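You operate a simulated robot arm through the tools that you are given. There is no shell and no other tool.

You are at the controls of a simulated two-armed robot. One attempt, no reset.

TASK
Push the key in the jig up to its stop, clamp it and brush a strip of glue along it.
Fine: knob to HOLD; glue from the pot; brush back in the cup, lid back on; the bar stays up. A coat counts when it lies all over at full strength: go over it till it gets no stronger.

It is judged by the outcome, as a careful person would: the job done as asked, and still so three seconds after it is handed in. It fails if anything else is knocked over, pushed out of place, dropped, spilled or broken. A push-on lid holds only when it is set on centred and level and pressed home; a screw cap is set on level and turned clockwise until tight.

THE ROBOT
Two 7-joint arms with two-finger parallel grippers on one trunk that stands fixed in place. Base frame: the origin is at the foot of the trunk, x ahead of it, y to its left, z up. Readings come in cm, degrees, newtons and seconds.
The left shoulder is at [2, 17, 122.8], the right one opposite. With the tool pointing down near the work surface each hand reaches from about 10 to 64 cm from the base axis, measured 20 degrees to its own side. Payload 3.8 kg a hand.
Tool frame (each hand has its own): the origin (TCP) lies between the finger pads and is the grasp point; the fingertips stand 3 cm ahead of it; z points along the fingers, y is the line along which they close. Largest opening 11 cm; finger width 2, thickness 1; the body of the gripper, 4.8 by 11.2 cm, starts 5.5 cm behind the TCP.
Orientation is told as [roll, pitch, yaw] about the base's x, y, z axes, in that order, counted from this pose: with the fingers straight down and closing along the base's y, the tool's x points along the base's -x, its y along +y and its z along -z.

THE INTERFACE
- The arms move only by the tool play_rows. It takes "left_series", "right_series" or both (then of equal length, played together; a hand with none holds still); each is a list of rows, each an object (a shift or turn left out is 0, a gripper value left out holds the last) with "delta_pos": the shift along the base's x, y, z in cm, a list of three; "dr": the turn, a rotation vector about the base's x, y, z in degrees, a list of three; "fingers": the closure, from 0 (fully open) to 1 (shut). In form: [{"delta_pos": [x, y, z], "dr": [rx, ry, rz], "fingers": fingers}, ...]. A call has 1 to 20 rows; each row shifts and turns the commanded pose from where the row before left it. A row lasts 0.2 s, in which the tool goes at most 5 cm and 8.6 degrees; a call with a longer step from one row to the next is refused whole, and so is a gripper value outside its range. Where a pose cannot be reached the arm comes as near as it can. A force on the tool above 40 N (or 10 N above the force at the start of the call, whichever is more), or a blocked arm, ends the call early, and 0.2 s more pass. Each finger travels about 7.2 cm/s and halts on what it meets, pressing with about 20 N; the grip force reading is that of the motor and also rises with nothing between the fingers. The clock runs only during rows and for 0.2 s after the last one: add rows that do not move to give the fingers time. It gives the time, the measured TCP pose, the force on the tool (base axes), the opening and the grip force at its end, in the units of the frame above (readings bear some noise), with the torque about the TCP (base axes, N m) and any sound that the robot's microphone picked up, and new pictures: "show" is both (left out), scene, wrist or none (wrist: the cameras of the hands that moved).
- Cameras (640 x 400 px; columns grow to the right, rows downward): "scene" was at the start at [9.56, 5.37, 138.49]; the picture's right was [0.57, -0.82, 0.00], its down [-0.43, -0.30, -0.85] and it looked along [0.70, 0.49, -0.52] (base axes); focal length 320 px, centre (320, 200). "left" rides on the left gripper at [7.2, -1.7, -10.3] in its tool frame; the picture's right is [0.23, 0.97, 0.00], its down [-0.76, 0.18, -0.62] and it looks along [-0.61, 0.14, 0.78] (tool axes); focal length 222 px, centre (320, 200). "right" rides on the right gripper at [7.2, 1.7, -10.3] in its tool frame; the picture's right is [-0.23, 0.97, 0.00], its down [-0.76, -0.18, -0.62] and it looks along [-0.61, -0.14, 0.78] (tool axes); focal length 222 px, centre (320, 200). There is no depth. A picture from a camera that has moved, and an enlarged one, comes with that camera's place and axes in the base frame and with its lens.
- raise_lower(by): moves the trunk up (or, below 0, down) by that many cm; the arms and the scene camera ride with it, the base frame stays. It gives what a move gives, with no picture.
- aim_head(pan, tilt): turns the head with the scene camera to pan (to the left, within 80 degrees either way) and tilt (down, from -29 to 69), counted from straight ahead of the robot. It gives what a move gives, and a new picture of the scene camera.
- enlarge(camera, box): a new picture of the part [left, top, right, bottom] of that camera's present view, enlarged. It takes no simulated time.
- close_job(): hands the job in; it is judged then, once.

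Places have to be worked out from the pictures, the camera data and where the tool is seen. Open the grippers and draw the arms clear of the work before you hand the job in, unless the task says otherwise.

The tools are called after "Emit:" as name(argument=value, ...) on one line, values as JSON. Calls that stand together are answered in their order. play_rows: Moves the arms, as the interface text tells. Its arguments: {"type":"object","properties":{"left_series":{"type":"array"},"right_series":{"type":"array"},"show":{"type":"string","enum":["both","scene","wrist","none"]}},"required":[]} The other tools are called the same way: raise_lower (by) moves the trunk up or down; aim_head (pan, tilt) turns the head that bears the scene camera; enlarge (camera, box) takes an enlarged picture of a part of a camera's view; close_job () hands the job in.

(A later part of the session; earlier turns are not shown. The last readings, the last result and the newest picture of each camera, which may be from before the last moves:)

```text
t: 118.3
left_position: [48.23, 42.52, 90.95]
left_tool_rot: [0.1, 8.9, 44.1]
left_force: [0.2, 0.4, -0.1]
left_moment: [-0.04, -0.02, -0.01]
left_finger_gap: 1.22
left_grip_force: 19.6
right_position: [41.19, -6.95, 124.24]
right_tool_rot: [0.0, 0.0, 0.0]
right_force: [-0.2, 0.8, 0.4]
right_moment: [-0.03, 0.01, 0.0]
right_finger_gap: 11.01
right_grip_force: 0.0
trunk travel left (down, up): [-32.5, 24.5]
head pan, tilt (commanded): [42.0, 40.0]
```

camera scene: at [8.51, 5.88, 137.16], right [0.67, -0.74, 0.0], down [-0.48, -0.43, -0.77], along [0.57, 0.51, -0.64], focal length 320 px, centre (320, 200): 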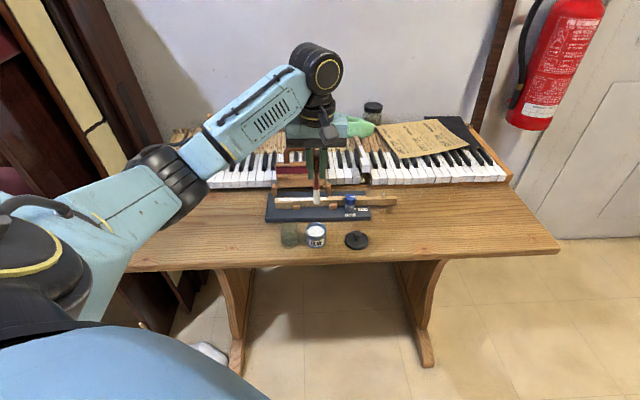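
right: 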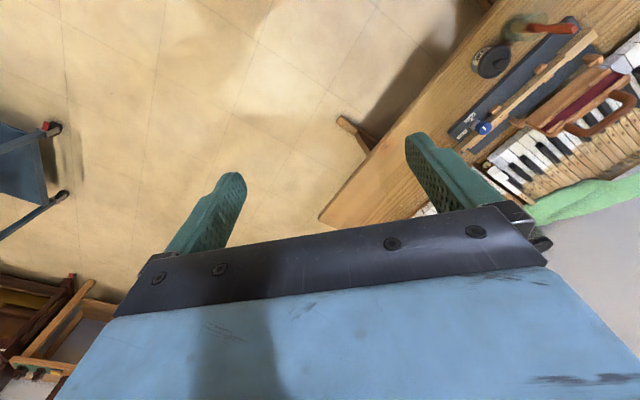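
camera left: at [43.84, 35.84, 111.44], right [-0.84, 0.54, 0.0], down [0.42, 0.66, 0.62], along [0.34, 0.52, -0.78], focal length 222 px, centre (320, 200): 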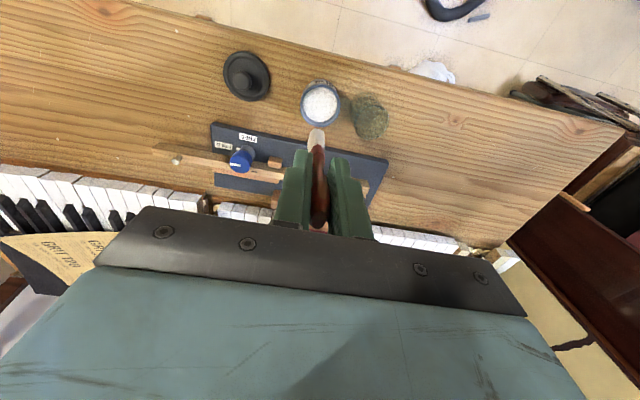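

Still no touch at z≈90.95 (I omitted to say so before that last step: I was simply lowering in small steps to find the surface). I go on down in the same small steps.

Emit:
play_rows(left_series=[{"delta_pos": [0, 0, -0.15]}, {"delta_pos": [0, 0, -0.15]}, {"delta_pos": [0, 0, 0]}], show="none")

Emit:
enlarge(camera="scene", box=[290, 195, 340, 245])

Emit:
enlarge(camera="left", box=[220, 60, 420, 200])

```text
t: 119.1
left_position: [48.15, 42.4, 90.87]
left_tool_rot: [-0.2, 8.6, 43.9]
left_force: [-0.6, 1.2, 17.0]
left_moment: [0.21, -0.07, -0.01]
left_finger_gap: 1.19
left_grip_force: 20.2
right_position: [40.94, -6.95, 124.34]
right_tool_rot: [0.1, -0.1, 0.0]
right_force: [0.0, 0.7, -0.9]
right_moment: [0.02, -0.01, 0.02]
right_finger_gap: 10.98
right_grip_force: 0.1
trunk travel left (down, up): [-32.5, 24.5]
head pan, tilt (commanded): [42.0, 40.0]
```

```text
8.00 times, centred on (315, 220) of scene
camera zoom: at [8.38, 5.8, 137.19], right [0.67, -0.74, 0.0], down [-0.48, -0.43, -0.77], along [0.57, 0.51, -0.64], focal length 2557 px, centre (360, 40)
```

zoom: 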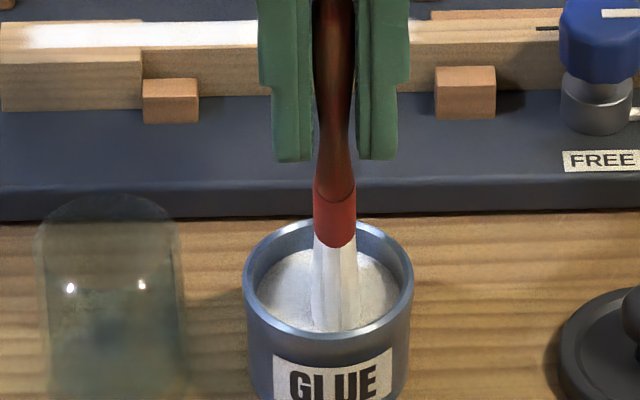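

```text
2.86 times, centred on (320, 130) of left
camera zoom: at [45.35, 37.37, 102.23], right [-0.84, 0.55, 0.03], down [0.49, 0.72, 0.5], along [0.25, 0.43, -0.87], focal length 635 px, centre (320, 400)
```

zoom: 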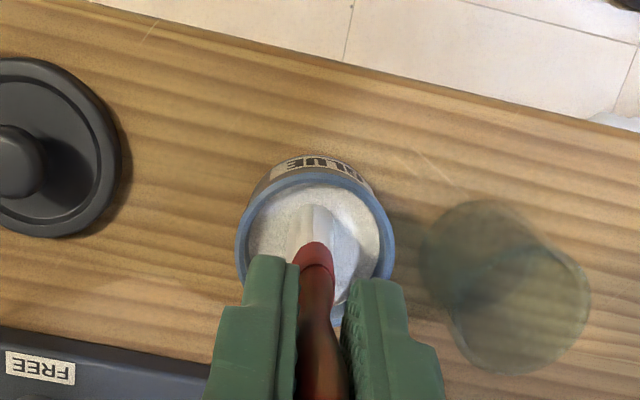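

Loaded again (17 N). I lift out, set the tool tilt to +6° (brush leaning ~16°), and go back to the strip's left end, hovering.

Emit:
play_rows(left_series=[{"delta_pos": [0, 0, 0.5]}, {"delta_pos": [0, 0, 1]}, {"delta_pos": [0, 0, 1.8]}, {"delta_pos": [0, 0, 2]}, {"delta_pos": [0, 0, 2.5]}, {"delta_pos": [0, 0, 2.5]}, {"delta_pos": [0, 0, 0], "dr": [5.21, -5.39, 0]}, {"delta_pos": [0, 0, 0], "dr": [5.21, -5.39, 0]}, {"delta_pos": [0.03, 3.45, 0]}, {"delta_pos": [0.03, 3.45, 0]}, {"delta_pos": [0.03, 3.45, -1]}, {"delta_pos": [0.03, 3.45, -1.5]}, {"delta_pos": [0, 0, -2]}, {"delta_pos": [0, 0, -2.5]}, {"delta_pos": [0, 0, 0]}], show="none")

Emit:
enlarge(camera="scene", box=[255, 170, 335, 220])

Emit:
enlarge(camera="left", box=[200, 60, 400, 185])

```text
t: 122.3
left_position: [48.22, 56.28, 94.1]
left_tool_rot: [-0.1, -6.1, 44.0]
left_force: [0.3, 0.2, -1.2]
left_moment: [0.02, -0.02, 0.0]
left_finger_gap: 1.22
left_grip_force: 20.0
right_position: [41.2, -6.95, 124.25]
right_tool_rot: [0.0, 0.0, 0.0]
right_force: [-0.6, 0.2, -0.4]
right_moment: [0.01, 0.0, 0.0]
right_finger_gap: 10.98
right_grip_force: 0.0
trunk travel left (down, up): [-32.5, 24.5]
head pan, tilt (commanded): [42.0, 40.0]
```

```text
8.00 times, centred on (295, 195) of scene
camera zoom: at [8.5, 5.89, 137.17], right [0.67, -0.74, 0.0], down [-0.48, -0.43, -0.77], along [0.57, 0.51, -0.64], focal length 2557 px, centre (520, 240)
```

zoom: 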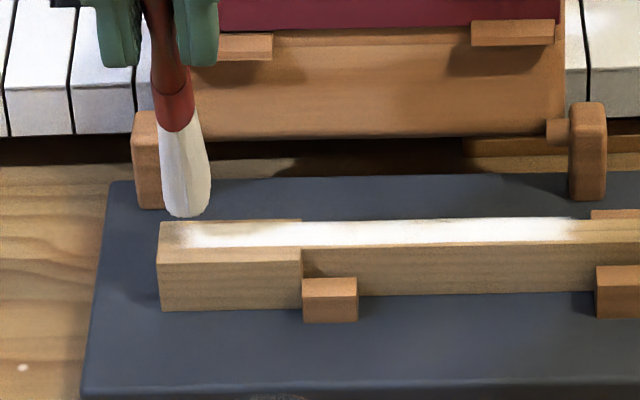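

```text
3.20 times, centred on (300, 122) of left
camera zoom: at [43.48, 49.27, 103.58], right [-0.84, 0.54, -0.02], down [0.37, 0.61, 0.7], along [0.4, 0.58, -0.71], focal length 711 px, centre (384, 448)
```

zoom: 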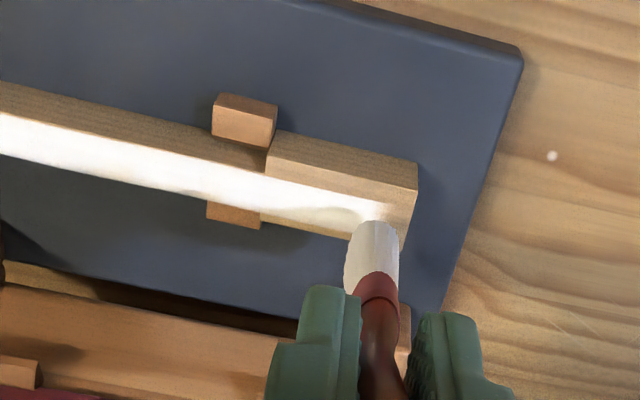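

Positioned well. I lower to contact gently.

Emit:
play_rows(left_series=[{"delta_pos": [0, 0, -0.8]}, {"delta_pos": [0, 0, -0.3]}, {"delta_pos": [0, 0, -0.15]}, {"delta_pos": [0, 0, -0.1]}, {"delta_pos": [0, 0, 0]}], show="none")

```text
t: 123.5
left_position: [48.26, 56.33, 92.68]
left_tool_rot: [0.1, -6.1, 44.0]
left_force: [-0.2, -1.2, 0.0]
left_moment: [-0.01, -0.02, 0.0]
left_finger_gap: 1.21
left_grip_force: 20.2
right_position: [41.24, -6.98, 124.22]
right_tool_rot: [0.0, 0.0, 0.0]
right_force: [-0.1, 0.2, -0.2]
right_moment: [-0.01, 0.06, 0.02]
right_finger_gap: 11.01
right_grip_force: 0.0
trunk travel left (down, up): [-32.5, 24.5]
head pan, tilt (commanded): [42.0, 40.0]
```

No contact yet at z≈92.7; I lower in 0.1 cm steps.

Emit:
play_rows(left_series=[{"delta_pos": [0, 0, -0.1]}, {"delta_pos": [0, 0, -0.1]}, {"delta_pos": [0, 0, -0.1]}, {"delta_pos": [0, 0, 0]}], show="none")

Emit:
enlarge(camera="scene", box=[255, 170, 335, 220])

Emit:
enlarge(camera="left", box=[240, 70, 400, 170])

```text
t: 124.5
left_position: [48.18, 56.3, 92.43]
left_tool_rot: [0.0, -6.3, 44.0]
left_force: [-0.8, 0.8, 11.5]
left_moment: [0.16, -0.03, 0.01]
left_finger_gap: 1.18
left_grip_force: 19.9
right_position: [41.1, -7.02, 124.31]
right_tool_rot: [0.0, -0.1, 0.0]
right_force: [-0.1, 0.3, 0.4]
right_moment: [-0.02, 0.01, 0.01]
right_finger_gap: 11.01
right_grip_force: 0.0
trunk travel left (down, up): [-32.5, 24.5]
head pan, tilt (commanded): [42.0, 40.0]
```

```text
8.00 times, centred on (295, 195) of scene
camera zoom: at [8.42, 5.81, 137.18], right [0.67, -0.74, 0.0], down [-0.48, -0.43, -0.77], along [0.57, 0.51, -0.64], focal length 2557 px, centre (520, 240)
```

zoom: 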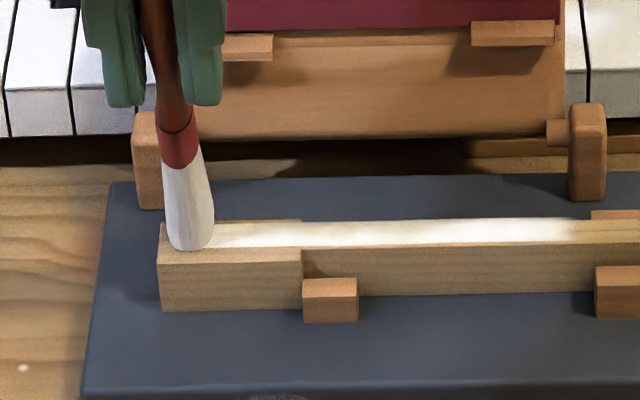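

```text
4.00 times, centred on (320, 120) of left
camera zoom: at [43.49, 49.31, 102.01], right [-0.84, 0.54, -0.03], down [0.37, 0.61, 0.7], along [0.4, 0.58, -0.71], focal length 888 px, centre (320, 520)
```

zoom: 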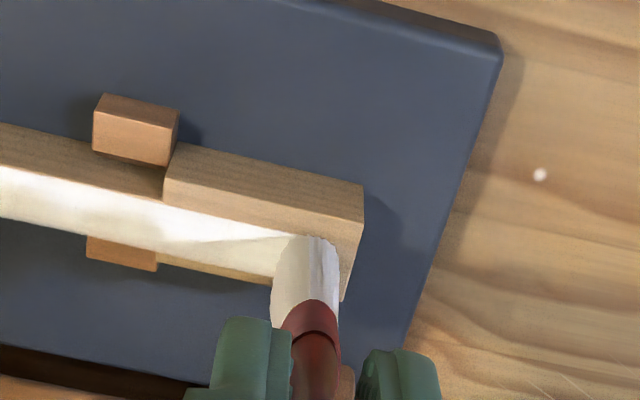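

Contact at 11 N; I ease it slightly and make a full pass right, then back.

Emit:
play_rows(left_series=[{"delta_pos": [0, 0, 0.05]}, {"delta_pos": [0.66, -0.685, 0]}, {"delta_pos": [0.66, -0.685, 0]}, {"delta_pos": [0.66, -0.685, 0]}, {"delta_pos": [0.66, -0.685, 0]}, {"delta_pos": [0.66, -0.685, 0]}, {"delta_pos": [0.66, -0.685, 0]}, {"delta_pos": [0.66, -0.685, 0]}, {"delta_pos": [0.66, -0.685, 0]}, {"delta_pos": [0.66, -0.685, 0]}, {"delta_pos": [0.66, -0.685, 0]}, {"delta_pos": [0.66, -0.685, 0]}, {"delta_pos": [0.66, -0.685, 0]}, {"delta_pos": [0.66, -0.685, 0]}, {"delta_pos": [0.66, -0.685, 0]}, {"delta_pos": [0.4, -0.415, 0]}, {"delta_pos": [0, 0, 0]}], show="none")

Emit:
enlarge(camera="scene", box=[265, 165, 377, 230])

Emit:
enlarge(camera="left", box=[260, 60, 500, 180])

```text
t: 128.1
left_position: [57.91, 46.48, 92.34]
left_tool_rot: [0.0, -6.0, 43.9]
left_force: [0.1, -0.1, -0.3]
left_moment: [-0.01, 0.01, 0.0]
left_finger_gap: 1.2
left_grip_force: 19.9
right_position: [41.26, -6.96, 124.21]
right_tool_rot: [0.0, 0.0, 0.0]
right_force: [-0.5, -0.1, -0.1]
right_moment: [-0.02, 0.01, 0.0]
right_finger_gap: 10.99
right_grip_force: 0.0
trunk travel left (down, up): [-32.5, 24.5]
head pan, tilt (commanded): [42.0, 40.0]
```

```text
5.71 times, centred on (321, 198) of scene
camera zoom: at [8.51, 5.91, 137.16], right [0.67, -0.74, 0.0], down [-0.48, -0.43, -0.77], along [0.57, 0.51, -0.64], focal length 1826 px, centre (314, 214)
```

zoom: 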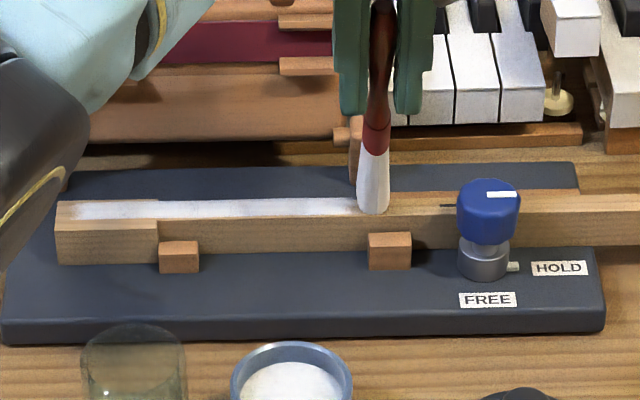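

```text
2.67 times, centred on (380, 120) of left
camera zoom: at [53.13, 39.35, 101.87], right [-0.84, 0.54, -0.02], down [0.38, 0.61, 0.7], along [0.4, 0.58, -0.71], focal length 592 px, centre (160, 413)
```

zoom: 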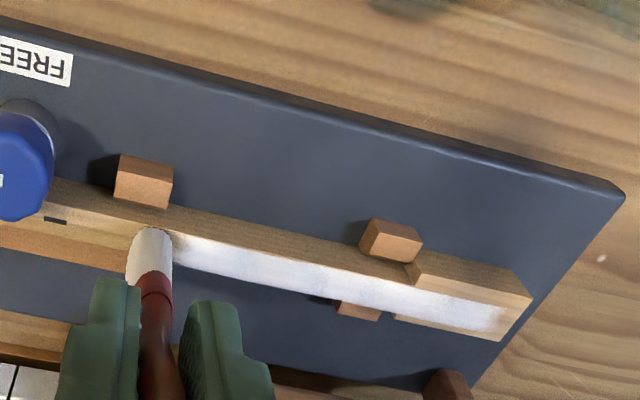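

The pressure faded to zero by the right end (the brush gives a little in the grip). I lower until it touches again and stroke back with contact.

Emit:
play_rows(left_series=[{"delta_pos": [-0.1, -0.1, -0.1]}, {"delta_pos": [0, 0, -0.1]}, {"delta_pos": [0, 0, 0]}], show="none")

```text
t: 128.9
left_position: [57.69, 46.18, 92.26]
left_tool_rot: [0.0, -6.1, 43.9]
left_force: [-0.4, -0.4, 5.7]
left_moment: [0.04, -0.08, 0.02]
left_finger_gap: 1.2
left_grip_force: 19.8
right_position: [41.2, -6.94, 124.16]
right_tool_rot: [0.0, 0.0, 0.0]
right_force: [0.2, 1.1, 0.1]
right_moment: [0.01, 0.0, 0.0]
right_finger_gap: 11.01
right_grip_force: 0.1
trunk travel left (down, up): [-32.5, 24.5]
head pan, tilt (commanded): [42.0, 40.0]
```

Contact 5.7 N. I stroke back to the left with a very slight downward feed to keep the touch.

Emit:
play_rows(left_series=[{"delta_pos": [-0.66, 0.685, -0.015]}, {"delta_pos": [-0.66, 0.685, -0.015]}, {"delta_pos": [-0.66, 0.685, -0.015]}, {"delta_pos": [-0.66, 0.685, -0.015]}, {"delta_pos": [-0.66, 0.685, -0.015]}, {"delta_pos": [-0.66, 0.685, -0.015]}, {"delta_pos": [-0.66, 0.685, -0.015]}, {"delta_pos": [-0.66, 0.685, -0.015]}, {"delta_pos": [-0.66, 0.685, -0.015]}, {"delta_pos": [-0.66, 0.685, -0.015]}, {"delta_pos": [-0.66, 0.685, -0.015]}, {"delta_pos": [-0.66, 0.685, -0.015]}, {"delta_pos": [-0.66, 0.685, -0.015]}, {"delta_pos": [-0.5, 0.52, -0.015]}, {"delta_pos": [0, 0, 0]}], show="none")

Emit:
enlarge(camera="scene", box=[255, 170, 351, 220])

Emit:
enlarge(camera="left", box=[160, 60, 400, 180])

```text
t: 132.1
left_position: [48.81, 55.61, 92.13]
left_tool_rot: [0.0, -6.1, 43.9]
left_force: [8.1, -9.3, 10.1]
left_moment: [-0.89, -1.18, -0.18]
left_finger_gap: 3.03
left_grip_force: 20.1
right_position: [41.24, -7.16, 124.29]
right_tool_rot: [0.1, 0.0, 0.0]
right_force: [0.1, -0.6, 0.9]
right_moment: [-0.05, -0.01, 0.0]
right_finger_gap: 11.01
right_grip_force: 0.1
trunk travel left (down, up): [-32.5, 24.5]
head pan, tilt (commanded): [42.0, 40.0]
```

```text
6.67 times, centred on (303, 195) of scene
camera zoom: at [8.53, 5.72, 137.17], right [0.67, -0.74, 0.0], down [-0.48, -0.43, -0.77], along [0.57, 0.51, -0.64], focal length 2131 px, centre (433, 233)
```

zoom: 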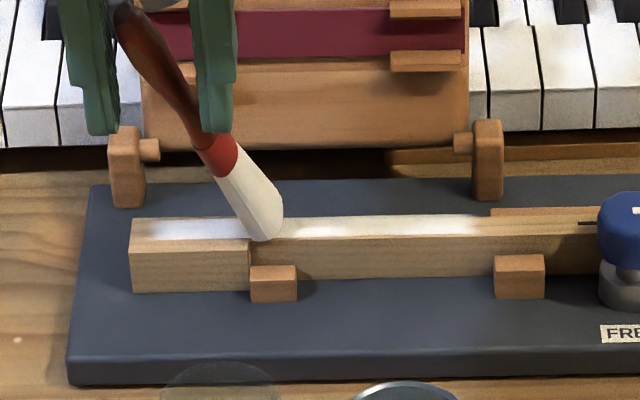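

```text
2.67 times, centred on (280, 120) of left
camera zoom: at [44.0, 48.52, 101.57], right [-0.84, 0.54, -0.02], down [0.37, 0.61, 0.7], along [0.4, 0.58, -0.71], focal length 592 px, centre (427, 413)
```

zoom: 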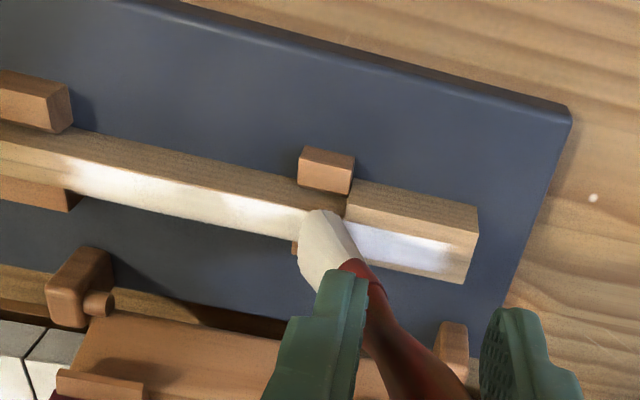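

The bristles caught near the head's shoulder and the brush has skewed between the fingers (gap 3.0 cm). I move the hand back to the right, over the bristle end, so that the jaws straighten the handle again.

Emit:
play_rows(left_series=[{"delta_pos": [0.35, -0.36, 0.03]}, {"delta_pos": [0.35, -0.36, 0.03]}, {"delta_pos": [0.35, -0.36, 0.03]}, {"delta_pos": [0.35, -0.36, 0.03]}, {"delta_pos": [0.35, -0.36, 0.03]}, {"delta_pos": [0.35, -0.36, 0.03]}, {"delta_pos": [0, 0, 0]}], show="none")

Emit:
enlarge(camera="scene", box=[255, 150, 351, 220])

Emit:
enlarge(camera="left", box=[200, 60, 440, 220])

```text
t: 133.7
left_position: [50.69, 53.63, 92.19]
left_tool_rot: [0.5, -6.1, 44.1]
left_force: [-0.7, 1.2, 0.2]
left_moment: [-0.04, -0.03, 0.0]
left_finger_gap: 1.23
left_grip_force: 20.1
right_position: [41.26, -6.96, 124.14]
right_tool_rot: [0.0, -0.1, 0.0]
right_force: [1.3, -0.1, 0.2]
right_moment: [0.02, 0.03, -0.01]
right_finger_gap: 10.99
right_grip_force: 0.1
trunk travel left (down, up): [-32.5, 24.5]
head pan, tilt (commanded): [42.0, 40.0]
```

```text
5.71 times, centred on (303, 185) of scene
camera zoom: at [8.6, 5.83, 137.15], right [0.67, -0.74, 0.0], down [-0.48, -0.43, -0.77], along [0.57, 0.51, -0.64], focal length 1826 px, centre (417, 286)
```

zoom: 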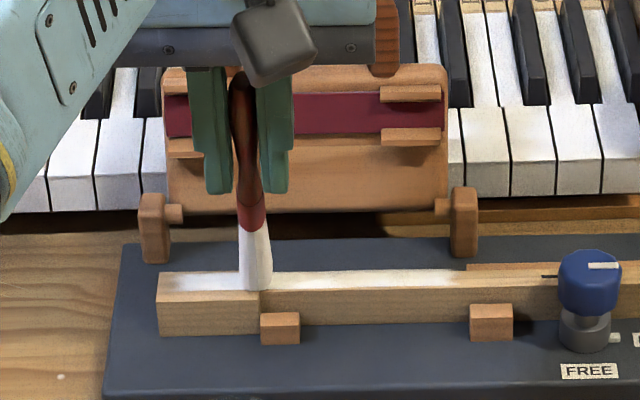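

```text
2.50 times, centred on (320, 140) of left
camera zoom: at [46.14, 46.55, 101.74], right [-0.84, 0.54, -0.02], down [0.38, 0.6, 0.7], along [0.39, 0.58, -0.71], focal length 555 px, centre (320, 350)
```

zoom: 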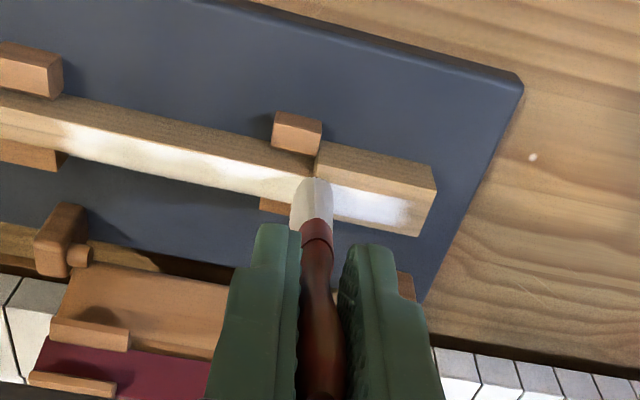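

The brush is straight in the grip again (gap 1.23). I lift it away and inspect strip, key and jig.

Emit:
play_rows(left_series=[{"delta_pos": [0, 0, 1.5]}, {"delta_pos": [-0.5, -0.5, 2.5]}, {"delta_pos": [0, -2, 3]}, {"delta_pos": [-0.5, -3, 2]}, {"delta_pos": [-1, -3, 0]}, {"delta_pos": [0, 0, 0]}], show="scene")

Emit:
enlarge(camera="scene", box=[268, 185, 312, 213])

Emit:
enlarge(camera="scene", box=[300, 185, 344, 213])

Emit:
enlarge(camera="left", box=[220, 60, 420, 200])

```text
t: 135.1
left_position: [48.93, 45.07, 101.11]
left_tool_rot: [0.1, -6.0, 44.0]
left_force: [-1.3, 0.4, 0.7]
left_moment: [0.01, 0.01, -0.02]
left_finger_gap: 1.22
left_grip_force: 20.5
right_position: [41.22, -6.92, 124.35]
right_tool_rot: [0.0, -0.1, -0.1]
right_force: [-0.3, -0.5, -0.3]
right_moment: [-0.02, -0.04, 0.0]
right_finger_gap: 11.03
right_grip_force: 0.1
trunk travel left (down, up): [-32.5, 24.5]
head pan, tilt (commanded): [42.0, 40.0]
camera scene: at [8.5, 5.94, 137.16], right [0.67, -0.74, 0.0], down [-0.48, -0.43, -0.77], along [0.57, 0.51, -0.64], focal length 320 px, centre (320, 200)
```

scene: 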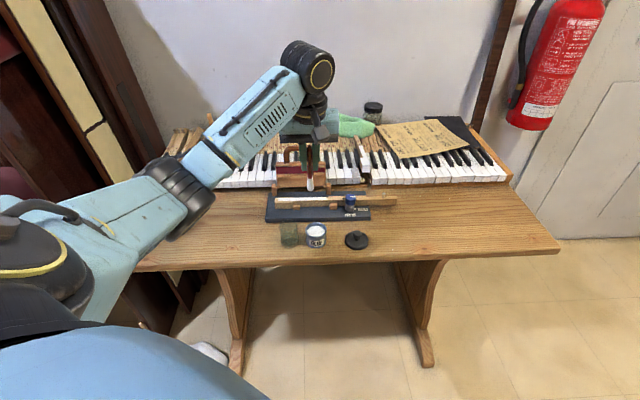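

```text
14.29 times, centred on (290, 199) of scene
camera zoom: at [8.5, 5.94, 137.16], right [0.67, -0.74, 0.0], down [-0.48, -0.43, -0.77], along [0.57, 0.51, -0.64], focal length 4566 px, centre (749, 214)
```

zoom: 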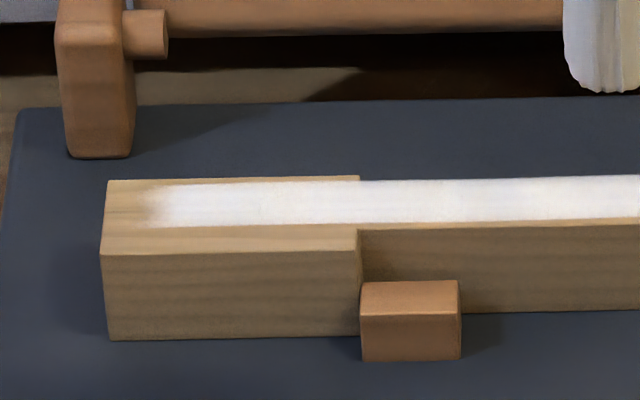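

```text
14.29 times, centred on (322, 199) of scene
camera zoom: at [8.5, 5.94, 137.16], right [0.67, -0.74, 0.0], down [-0.48, -0.43, -0.77], along [0.57, 0.51, -0.64], focal length 4566 px, centre (291, 214)
```

zoom: 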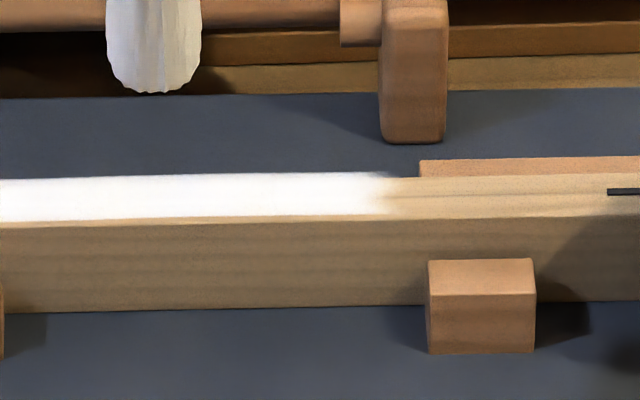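

```text
2.86 times, centred on (320, 130) of left
camera zoom: at [44.13, 38.02, 110.66], right [-0.84, 0.54, -0.02], down [0.38, 0.61, 0.7], along [0.39, 0.58, -0.71], focal length 635 px, centre (320, 400)
```

zoom: 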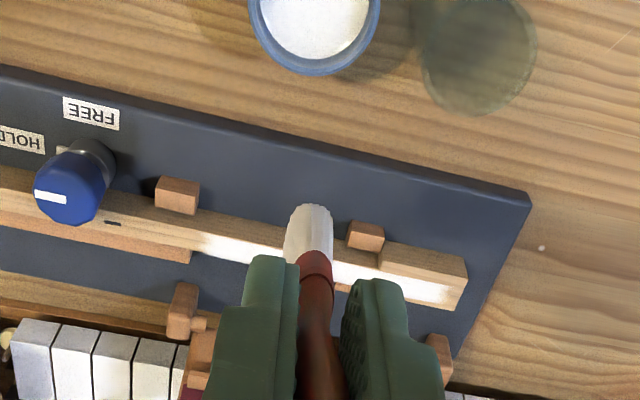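

The strip looks white and even; small differences are arm shadow. To be sure of full strength I take one more load and go over it lightly, especially the left end which the last stroke missed.

Emit:
play_rows(left_series=[{"delta_pos": [-0.39, -1.25, 0], "dr": [-5.56, 5.75, 0]}, {"delta_pos": [-0.39, -1.25, 0], "dr": [-5.56, 5.75, 0]}, {"delta_pos": [0, 0, -2]}, {"delta_pos": [0, 0, -2]}, {"delta_pos": [0, 0, 0]}], show="none")

Emit:
enlarge(camera="left", box=[220, 60, 420, 200])

Emit:
enlarge(camera="scene", box=[265, 165, 361, 250])

```text
t: 136.3
left_position: [48.1, 42.59, 97.14]
left_tool_rot: [0.0, 9.9, 44.0]
left_force: [-0.3, -0.1, -0.2]
left_moment: [0.0, -0.01, 0.0]
left_finger_gap: 1.22
left_grip_force: 19.9
right_position: [41.15, -6.97, 124.25]
right_tool_rot: [-0.1, 0.0, 0.0]
right_force: [0.2, 0.2, 0.0]
right_moment: [0.01, 0.02, -0.02]
right_finger_gap: 11.0
right_grip_force: 0.0
trunk travel left (down, up): [-32.5, 24.5]
head pan, tilt (commanded): [42.0, 40.0]
```

```text
2.86 times, centred on (320, 130) of left
camera zoom: at [45.47, 37.51, 108.61], right [-0.84, 0.55, 0.04], down [0.49, 0.72, 0.48], along [0.23, 0.42, -0.87], focal length 635 px, centre (320, 400)
```

zoom: 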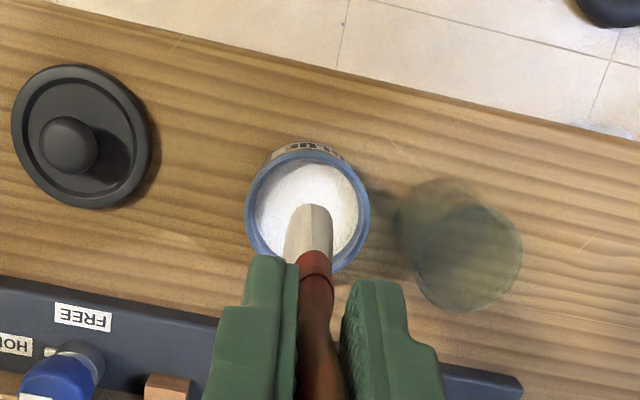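

```text
4.71 times, centred on (313, 208) of scene
camera zoom: at [8.51, 5.91, 137.16], right [0.67, -0.74, 0.0], down [-0.48, -0.43, -0.77], along [0.57, 0.51, -0.64], focal length 1504 px, centre (353, 165)
```

zoom: 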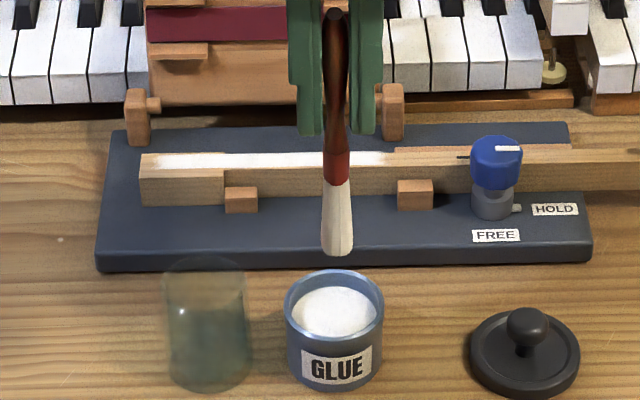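

Aligned over the pot. I dip again.

Emit:
play_rows(left_series=[{"delta_pos": [0, 0, -2]}, {"delta_pos": [0, 0, -2]}, {"delta_pos": [0, 0, -1.7]}, {"delta_pos": [0, 0, -0.3]}, {"delta_pos": [0, 0, -0.15]}, {"delta_pos": [0, 0, -0.15]}, {"delta_pos": [0, 0, 0]}], show="none")

```text
t: 137.9
left_position: [48.03, 42.54, 90.98]
left_tool_rot: [0.1, 9.8, 44.0]
left_force: [0.6, 0.2, 0.2]
left_moment: [0.01, 0.05, 0.03]
left_finger_gap: 1.2
left_grip_force: 20.0
right_position: [41.36, -6.87, 124.13]
right_tool_rot: [0.1, 0.0, 0.0]
right_force: [-0.5, -0.1, 0.6]
right_moment: [0.01, 0.03, -0.03]
right_finger_gap: 11.0
right_grip_force: 0.0
trunk travel left (down, up): [-32.5, 24.5]
head pan, tilt (commanded): [42.0, 40.0]
```

Not touching yet at z≈91.0; a few more small steps down.

Emit:
play_rows(left_series=[{"delta_pos": [0, 0, -0.12]}, {"delta_pos": [0, 0, -0.12]}, {"delta_pos": [0, 0, -0.12]}, {"delta_pos": [0, 0, 0]}], show="none")

Emit:
enlarge(camera="scene", box=[290, 195, 340, 245])

```text
t: 138.9
left_position: [48.03, 42.42, 90.49]
left_tool_rot: [-0.1, 9.9, 44.0]
left_force: [0.2, 0.4, 2.7]
left_moment: [0.03, -0.03, 0.01]
left_finger_gap: 1.18
left_grip_force: 20.0
right_position: [41.18, -6.97, 124.14]
right_tool_rot: [-0.1, 0.0, 0.1]
right_force: [-0.1, 1.2, 0.2]
right_moment: [0.04, -0.03, 0.02]
right_finger_gap: 10.99
right_grip_force: 0.0
trunk travel left (down, up): [-32.5, 24.5]
head pan, tilt (commanded): [42.0, 40.0]
```

```text
8.00 times, centred on (315, 220) of scene
camera zoom: at [8.5, 5.89, 137.17], right [0.67, -0.74, 0.0], down [-0.48, -0.43, -0.77], along [0.57, 0.51, -0.64], focal length 2557 px, centre (360, 40)
```

zoom: 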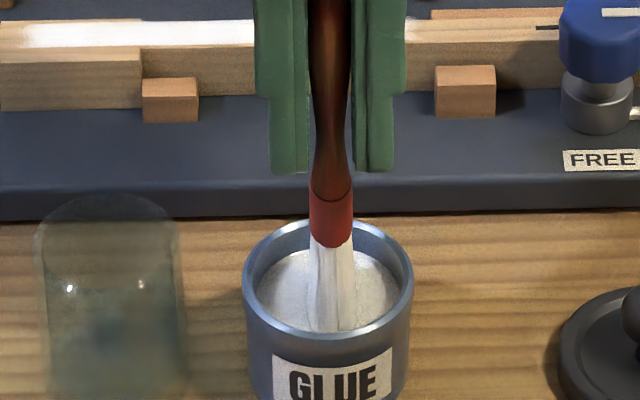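

Touching (2.7 N) and white. I press a hair, lift out, and return to the left end of the strip.

Emit:
play_rows(left_series=[{"delta_pos": [0, 0, -0.1]}, {"delta_pos": [0, 0, 0]}, {"delta_pos": [0, 0, 0.6]}, {"delta_pos": [0, 0, 1]}, {"delta_pos": [0, 0, 2]}, {"delta_pos": [0, 0, 2]}, {"delta_pos": [0, 0, 2.5]}, {"delta_pos": [0, 0, 2.5]}, {"delta_pos": [0, 0, 0], "dr": [5.56, -5.75, 0]}, {"delta_pos": [0, 0, 0], "dr": [5.56, -5.75, 0]}, {"delta_pos": [0, 3.4, 0]}, {"delta_pos": [0, 3.4, 0]}, {"delta_pos": [0, 3.4, -1]}, {"delta_pos": [0, 3.4, -1.5]}, {"delta_pos": [0, 0, -2.5]}, {"delta_pos": [0, 0, -2.5]}, {"delta_pos": [0, 0, 0]}], show="none")

Emit:
enlarge(camera="scene", box=[255, 170, 335, 220])

Emit:
enlarge(camera="left", box=[200, 60, 400, 185])

```text
t: 142.5
left_position: [47.94, 56.06, 93.62]
left_tool_rot: [0.0, -6.1, 43.9]
left_force: [-0.2, -0.2, -0.3]
left_moment: [-0.02, 0.01, -0.01]
left_finger_gap: 1.18
left_grip_force: 19.6
right_position: [41.25, -6.87, 124.29]
right_tool_rot: [0.0, 0.0, 0.0]
right_force: [0.1, 0.7, -0.5]
right_moment: [-0.04, 0.02, 0.0]
right_finger_gap: 10.99
right_grip_force: 0.1
trunk travel left (down, up): [-32.5, 24.5]
head pan, tilt (commanded): [42.0, 40.0]
```

```text
8.00 times, centred on (295, 195) of scene
camera zoom: at [8.5, 5.89, 137.17], right [0.67, -0.74, 0.0], down [-0.48, -0.43, -0.77], along [0.57, 0.51, -0.64], focal length 2557 px, centre (520, 240)
```

zoom: 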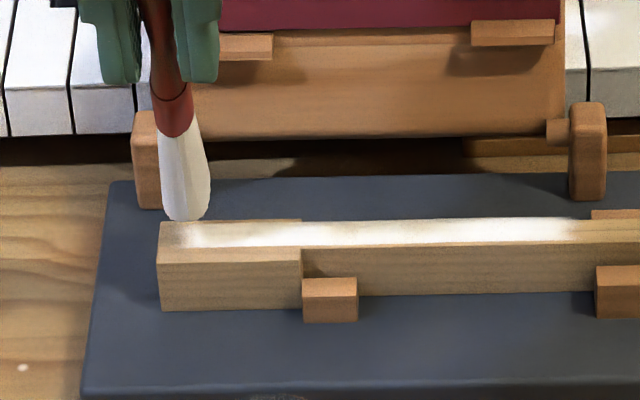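

```text
3.20 times, centred on (300, 122) of left
camera zoom: at [43.3, 49.13, 103.11], right [-0.84, 0.54, -0.02], down [0.37, 0.61, 0.7], along [0.4, 0.58, -0.71], focal length 711 px, centre (384, 448)
```

zoom: 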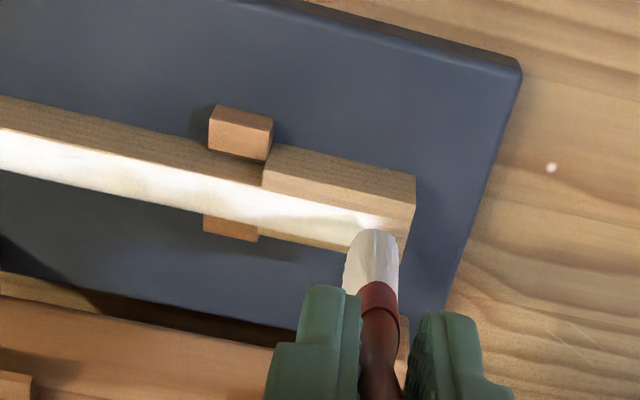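

I lower onto the left end with a light touch.

Emit:
play_rows(left_series=[{"delta_pos": [0, 0, -1.1]}, {"delta_pos": [0, 0, -0.2]}, {"delta_pos": [0, 0, -0.1]}, {"delta_pos": [0, 0, 0]}], show="none")

```text
t: 143.5
left_position: [48.0, 56.04, 92.26]
left_tool_rot: [0.0, -6.1, 43.9]
left_force: [0.5, -0.5, -0.8]
left_moment: [-0.01, 0.01, 0.01]
left_finger_gap: 1.19
left_grip_force: 20.3
right_position: [41.27, -6.94, 124.26]
right_tool_rot: [-0.1, -0.1, 0.1]
right_force: [0.7, -0.1, -0.1]
right_moment: [-0.01, -0.04, 0.01]
right_finger_gap: 11.03
right_grip_force: 0.0
trunk travel left (down, up): [-32.5, 24.5]
head pan, tilt (commanded): [42.0, 40.0]
```

Still free at 92.26; a little lower in 0.07 cm steps.

Emit:
play_rows(left_series=[{"delta_pos": [0, 0, -0.07]}, {"delta_pos": [0, 0, -0.07]}, {"delta_pos": [0, 0, -0.07]}, {"delta_pos": [0, 0, 0]}], show="none")

```text
t: 144.5
left_position: [48.05, 56.01, 92.14]
left_tool_rot: [0.0, -6.2, 44.0]
left_force: [1.1, 0.2, 5.0]
left_moment: [0.07, -0.13, -0.02]
left_finger_gap: 1.18
left_grip_force: 19.9
right_position: [41.24, -6.96, 124.34]
right_tool_rot: [0.0, -0.1, 0.1]
right_force: [-0.8, 0.9, 0.7]
right_moment: [-0.01, -0.01, -0.03]
right_finger_gap: 11.01
right_grip_force: 0.1
trunk travel left (down, up): [-32.5, 24.5]
head pan, tilt (commanded): [42.0, 40.0]
```

Contact 5 N. I stroke right across the first half and check the force.

Emit:
play_rows(left_series=[{"delta_pos": [0.5, -0.52, 0]}, {"delta_pos": [0.6, -0.62, 0]}, {"delta_pos": [0.6, -0.62, 0]}, {"delta_pos": [0.6, -0.62, 0]}, {"delta_pos": [0.6, -0.62, -0.01]}, {"delta_pos": [0.6, -0.62, -0.01]}, {"delta_pos": [0.6, -0.62, -0.01]}, {"delta_pos": [0.6, -0.62, -0.01]}], show="none")

```text
t: 146.3
left_position: [52.77, 51.15, 92.03]
left_tool_rot: [-0.1, -6.2, 44.0]
left_force: [-3.9, 0.2, 9.5]
left_moment: [0.15, 0.18, 0.06]
left_finger_gap: 1.21
left_grip_force: 20.5
right_position: [41.16, -6.98, 124.27]
right_tool_rot: [0.0, 0.0, -0.1]
right_force: [-0.9, -0.5, 0.1]
right_moment: [-0.02, 0.02, 0.04]
right_finger_gap: 10.99
right_grip_force: 0.0
trunk travel left (down, up): [-32.5, 24.5]
head pan, tilt (commanded): [42.0, 40.0]
```

Force rose to 9.5 N, so I ease it by 0.06 cm and continue to the right end.

Emit:
play_rows(left_series=[{"delta_pos": [0.6, -0.62, 0.06]}, {"delta_pos": [0.6, -0.62, 0]}, {"delta_pos": [0.6, -0.62, 0]}, {"delta_pos": [0.6, -0.62, 0]}, {"delta_pos": [0.6, -0.62, 0]}, {"delta_pos": [0.6, -0.62, 0]}, {"delta_pos": [0.6, -0.62, 0]}, {"delta_pos": [0.6, -0.62, 0]}, {"delta_pos": [0, 0, 0]}], show="none")

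Emit:
enlarge(camera="scene", box=[265, 165, 377, 230])

Emit:
enlarge(camera="left", box=[260, 60, 500, 200])

```text
t: 148.3
left_position: [57.58, 46.33, 92.03]
left_tool_rot: [0.0, -6.3, 43.9]
left_force: [-2.8, -0.2, 9.3]
left_moment: [0.14, 0.23, 0.04]
left_finger_gap: 1.22
left_grip_force: 20.4
right_position: [41.06, -7.02, 124.25]
right_tool_rot: [0.1, 0.1, 0.0]
right_force: [-0.1, 0.1, -0.6]
right_moment: [-0.02, -0.02, 0.0]
right_finger_gap: 10.99
right_grip_force: 0.0
trunk travel left (down, up): [-32.5, 24.5]
head pan, tilt (commanded): [42.0, 40.0]
```

```text
5.71 times, centred on (321, 198) of scene
camera zoom: at [8.4, 5.84, 137.18], right [0.67, -0.74, 0.0], down [-0.48, -0.43, -0.77], along [0.57, 0.51, -0.64], focal length 1826 px, centre (314, 214)
```

zoom: 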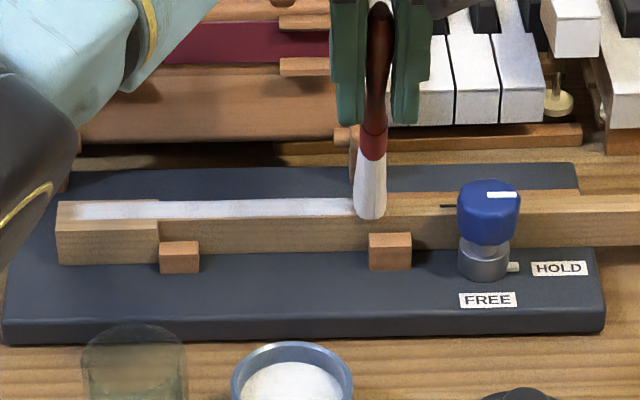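

```text
2.67 times, centred on (380, 130) of left
camera zoom: at [52.83, 39.27, 101.54], right [-0.84, 0.54, -0.02], down [0.37, 0.61, 0.7], along [0.4, 0.58, -0.71], focal length 592 px, centre (160, 387)
```

zoom: 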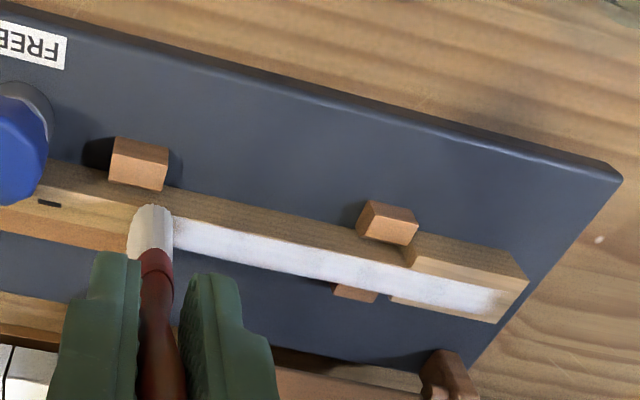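

A good full pass. I ease the pressure and stroke back in two halves, checking the force midway.

Emit:
play_rows(left_series=[{"delta_pos": [-0.3, 0.31, 0.07]}, {"delta_pos": [-0.6, 0.62, 0]}, {"delta_pos": [-0.6, 0.62, 0]}, {"delta_pos": [-0.6, 0.62, 0]}, {"delta_pos": [-0.6, 0.62, 0]}, {"delta_pos": [-0.6, 0.62, 0]}, {"delta_pos": [-0.6, 0.62, 0]}], show="none")

```text
t: 149.9
left_position: [53.57, 50.35, 91.99]
left_tool_rot: [0.1, -6.1, 43.9]
left_force: [0.2, -0.8, 0.7]
left_moment: [-0.02, -0.01, -0.01]
left_finger_gap: 1.2
left_grip_force: 20.4
right_position: [41.23, -6.93, 124.23]
right_tool_rot: [0.0, 0.0, 0.0]
right_force: [0.0, -0.2, -0.1]
right_moment: [-0.02, -0.05, 0.01]
right_finger_gap: 11.01
right_grip_force: 0.0
trunk travel left (down, up): [-32.5, 24.5]
head pan, tilt (commanded): [42.0, 40.0]
```

Only a light touch remains; I lower by 0.07 cm and continue leftwards a few cm.

Emit:
play_rows(left_series=[{"delta_pos": [0, 0, -0.07]}, {"delta_pos": [-0.6, 0.62, 0]}, {"delta_pos": [-0.6, 0.62, 0]}, {"delta_pos": [-0.6, 0.62, 0]}, {"delta_pos": [-0.6, 0.62, 0]}], show="none")

```text
t: 151.1
left_position: [51.26, 52.8, 92.09]
left_tool_rot: [0.1, -6.1, 44.0]
left_force: [0.1, -1.4, 2.6]
left_moment: [0.01, -0.08, -0.03]
left_finger_gap: 1.23
left_grip_force: 19.9
right_position: [41.14, -6.91, 124.3]
right_tool_rot: [0.0, 0.0, 0.0]
right_force: [-0.1, -0.6, -0.1]
right_moment: [0.0, 0.0, 0.01]
right_finger_gap: 11.0
right_grip_force: 0.0
trunk travel left (down, up): [-32.5, 24.5]
head pan, tilt (commanded): [42.0, 40.0]
```

Light contact (2.6 N) – good. I finish the stroke to the left end.

Emit:
play_rows(left_series=[{"delta_pos": [-0.6, 0.62, 0]}, {"delta_pos": [-0.6, 0.62, 0]}, {"delta_pos": [-0.6, 0.62, 0]}, {"delta_pos": [-0.6, 0.62, 0]}, {"delta_pos": [-0.6, 0.62, 0]}, {"delta_pos": [-0.2, 0.2, 0]}, {"delta_pos": [0, 0, 0]}], show="none")

Emit:
enlarge(camera="scene", box=[255, 160, 351, 220])

Emit:
enlarge(camera="left", box=[160, 60, 400, 200])

```text
t: 152.7
left_position: [47.78, 56.4, 92.16]
left_tool_rot: [0.4, -6.2, 44.1]
left_force: [-2.5, 1.7, 9.6]
left_moment: [0.29, 0.08, 0.07]
left_finger_gap: 1.18
left_grip_force: 20.2
right_position: [41.21, -6.95, 124.25]
right_tool_rot: [0.0, -0.1, 0.0]
right_force: [-0.3, 0.4, -0.1]
right_moment: [-0.01, 0.04, 0.02]
right_finger_gap: 11.01
right_grip_force: 0.1
trunk travel left (down, up): [-32.5, 24.5]
head pan, tilt (commanded): [42.0, 40.0]
```

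```text
6.67 times, centred on (303, 190) of scene
camera zoom: at [8.35, 5.84, 137.19], right [0.67, -0.74, 0.0], down [-0.48, -0.43, -0.77], along [0.57, 0.51, -0.64], focal length 2131 px, centre (433, 267)
```

zoom: 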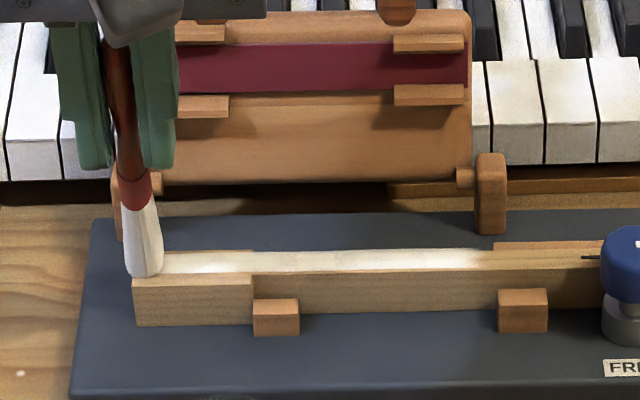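

```text
2.67 times, centred on (280, 130) of left
camera zoom: at [43.08, 49.32, 101.6], right [-0.84, 0.54, -0.02], down [0.37, 0.6, 0.7], along [0.39, 0.59, -0.71], focal length 592 px, centre (427, 387)
```

zoom: 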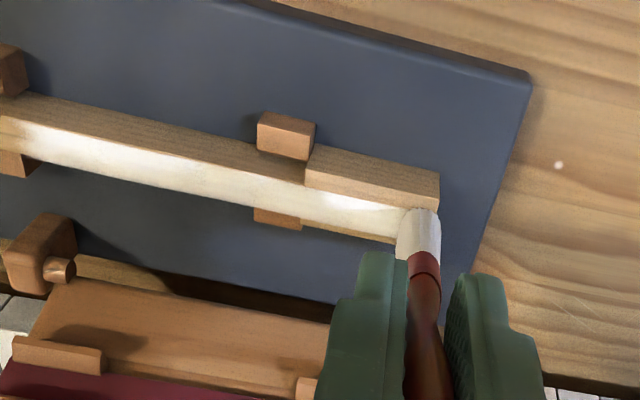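

I lift the brush away and take a clear look at the strip.

Emit:
play_rows(left_series=[{"delta_pos": [0, 0, 1]}, {"delta_pos": [0, 0, 2.5]}, {"delta_pos": [0, 0, 3]}, {"delta_pos": [0, -1, 2.5]}, {"delta_pos": [-1, -2.5, 1]}, {"delta_pos": [-1, -3, 0]}, {"delta_pos": [-1, -2.5, 0]}, {"delta_pos": [0, 0, 0]}], show="scene")

Emit:
enlarge(camera="scene", box=[268, 185, 312, 213])

Emit:
enlarge(camera="scene", box=[300, 185, 344, 213])

Emit:
enlarge(camera="left", box=[180, 40, 420, 200])

```text
t: 154.5
left_position: [45.04, 47.0, 102.08]
left_tool_rot: [0.1, -6.0, 43.9]
left_force: [-0.3, 0.2, 0.1]
left_moment: [0.01, -0.01, 0.02]
left_finger_gap: 1.2
left_grip_force: 19.6
right_position: [41.27, -6.88, 124.31]
right_tool_rot: [0.0, 0.0, -0.1]
right_force: [0.6, -0.5, 0.0]
right_moment: [-0.01, 0.01, -0.01]
right_finger_gap: 11.0
right_grip_force: 0.0
trunk travel left (down, up): [-32.5, 24.5]
head pan, tilt (commanded): [42.0, 40.0]
camera scene: at [8.54, 5.91, 137.16], right [0.67, -0.74, 0.0], down [-0.48, -0.43, -0.77], along [0.57, 0.51, -0.64], focal length 320 px, centre (320, 200)
```

scene: 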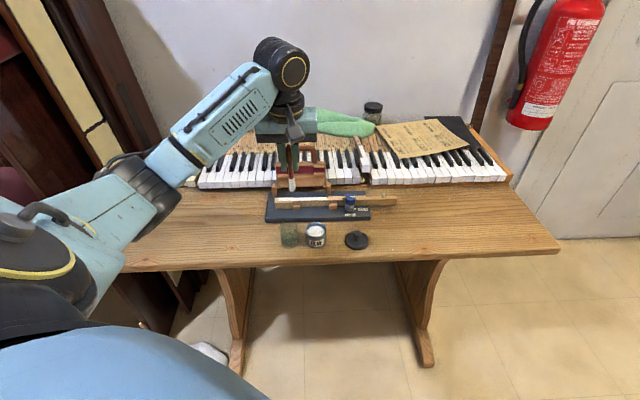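

```text
14.29 times, centred on (290, 199) of scene
camera zoom: at [8.54, 5.91, 137.16], right [0.67, -0.74, 0.0], down [-0.48, -0.43, -0.77], along [0.57, 0.51, -0.64], focal length 4566 px, centre (749, 214)
```

zoom: 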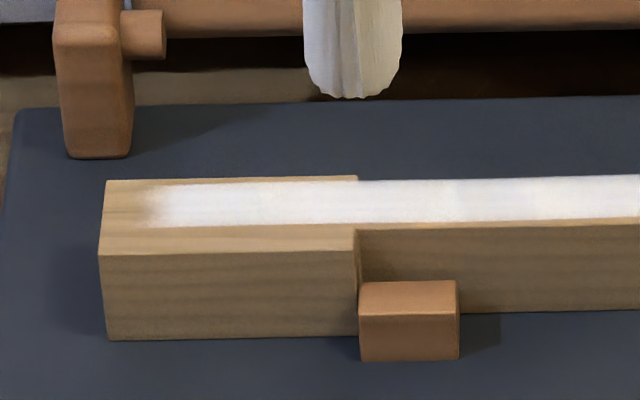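

```text
14.29 times, centred on (322, 199) of scene
camera zoom: at [8.54, 5.91, 137.16], right [0.67, -0.74, 0.0], down [-0.48, -0.43, -0.77], along [0.57, 0.51, -0.64], focal length 4566 px, centre (291, 214)
```

zoom: 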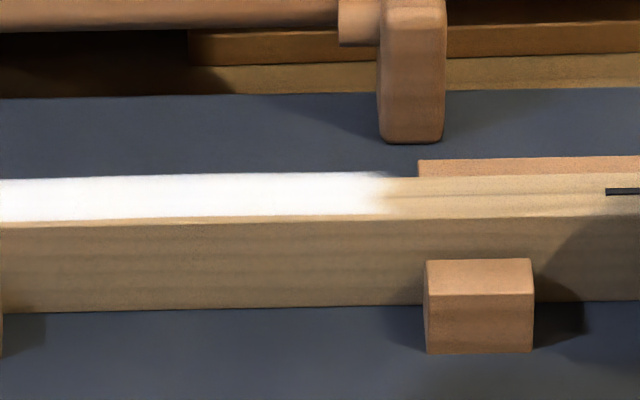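

```text
2.50 times, centred on (300, 120) of left
camera zoom: at [40.31, 40.01, 111.57], right [-0.84, 0.54, -0.02], down [0.38, 0.61, 0.7], along [0.39, 0.58, -0.71], focal length 555 px, centre (370, 400)
```

zoom: 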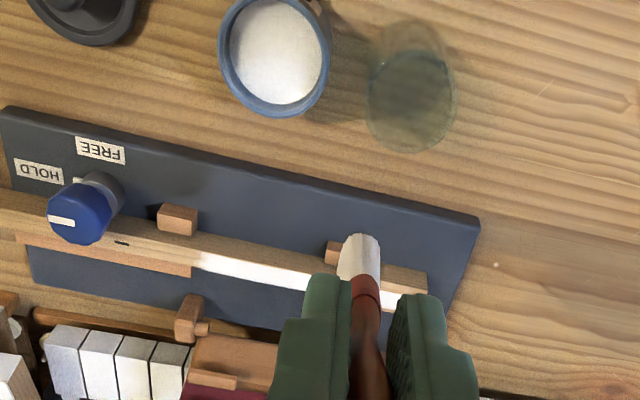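

The strip looks the same as before, i.e. no longer getting stronger. I double-check a faint tonal patch with close zooms from the wrist camera.

Emit:
enlarge(camera="left", box=[250, 130, 320, 165])

Emit:
enlarge(camera="scene", box=[292, 192, 316, 206])

Emit:
enlarge(camera="right", box=[480, 0, 640, 100])

```text
9.14 times, centred on (285, 148) of left
camera zoom: at [40.31, 40.01, 111.57], right [-0.84, 0.54, -0.02], down [0.38, 0.61, 0.7], along [0.39, 0.58, -0.71], focal length 2031 px, centre (640, 680)
```

zoom: 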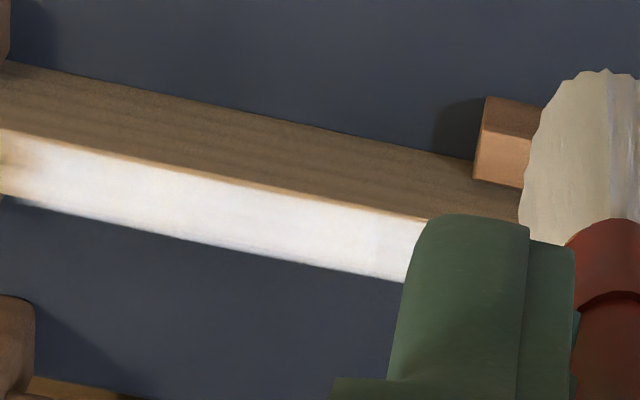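

```text
16.00 times, centred on (304, 199) of scene
camera zoom: at [8.54, 5.91, 137.16], right [0.67, -0.74, 0.0], down [-0.48, -0.43, -0.77], along [0.57, 0.51, -0.64], focal length 5114 px, centre (576, 216)
```

zoom: 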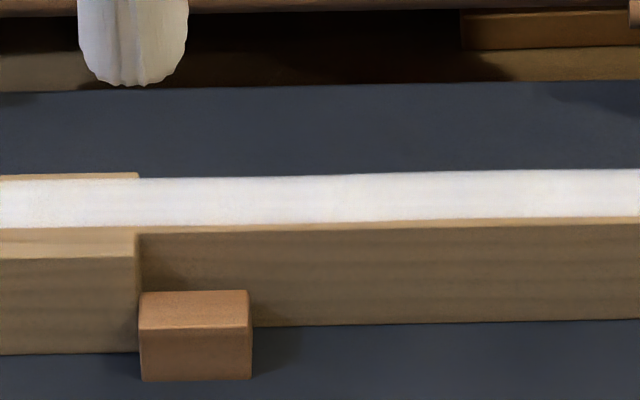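

```text
4.00 times, centred on (560, 50) of right
camera zoom: at [33.96, -5.41, 134.46], right [0.23, 0.97, 0.0], down [0.76, -0.18, 0.62], along [0.61, -0.14, -0.78], focal length 888 px, centre (-640, 800)
```

zoom: 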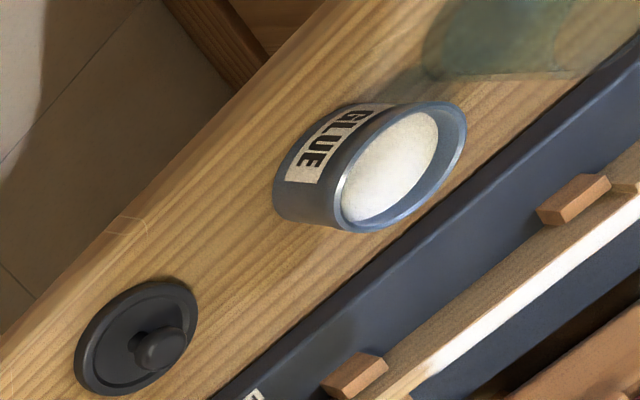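

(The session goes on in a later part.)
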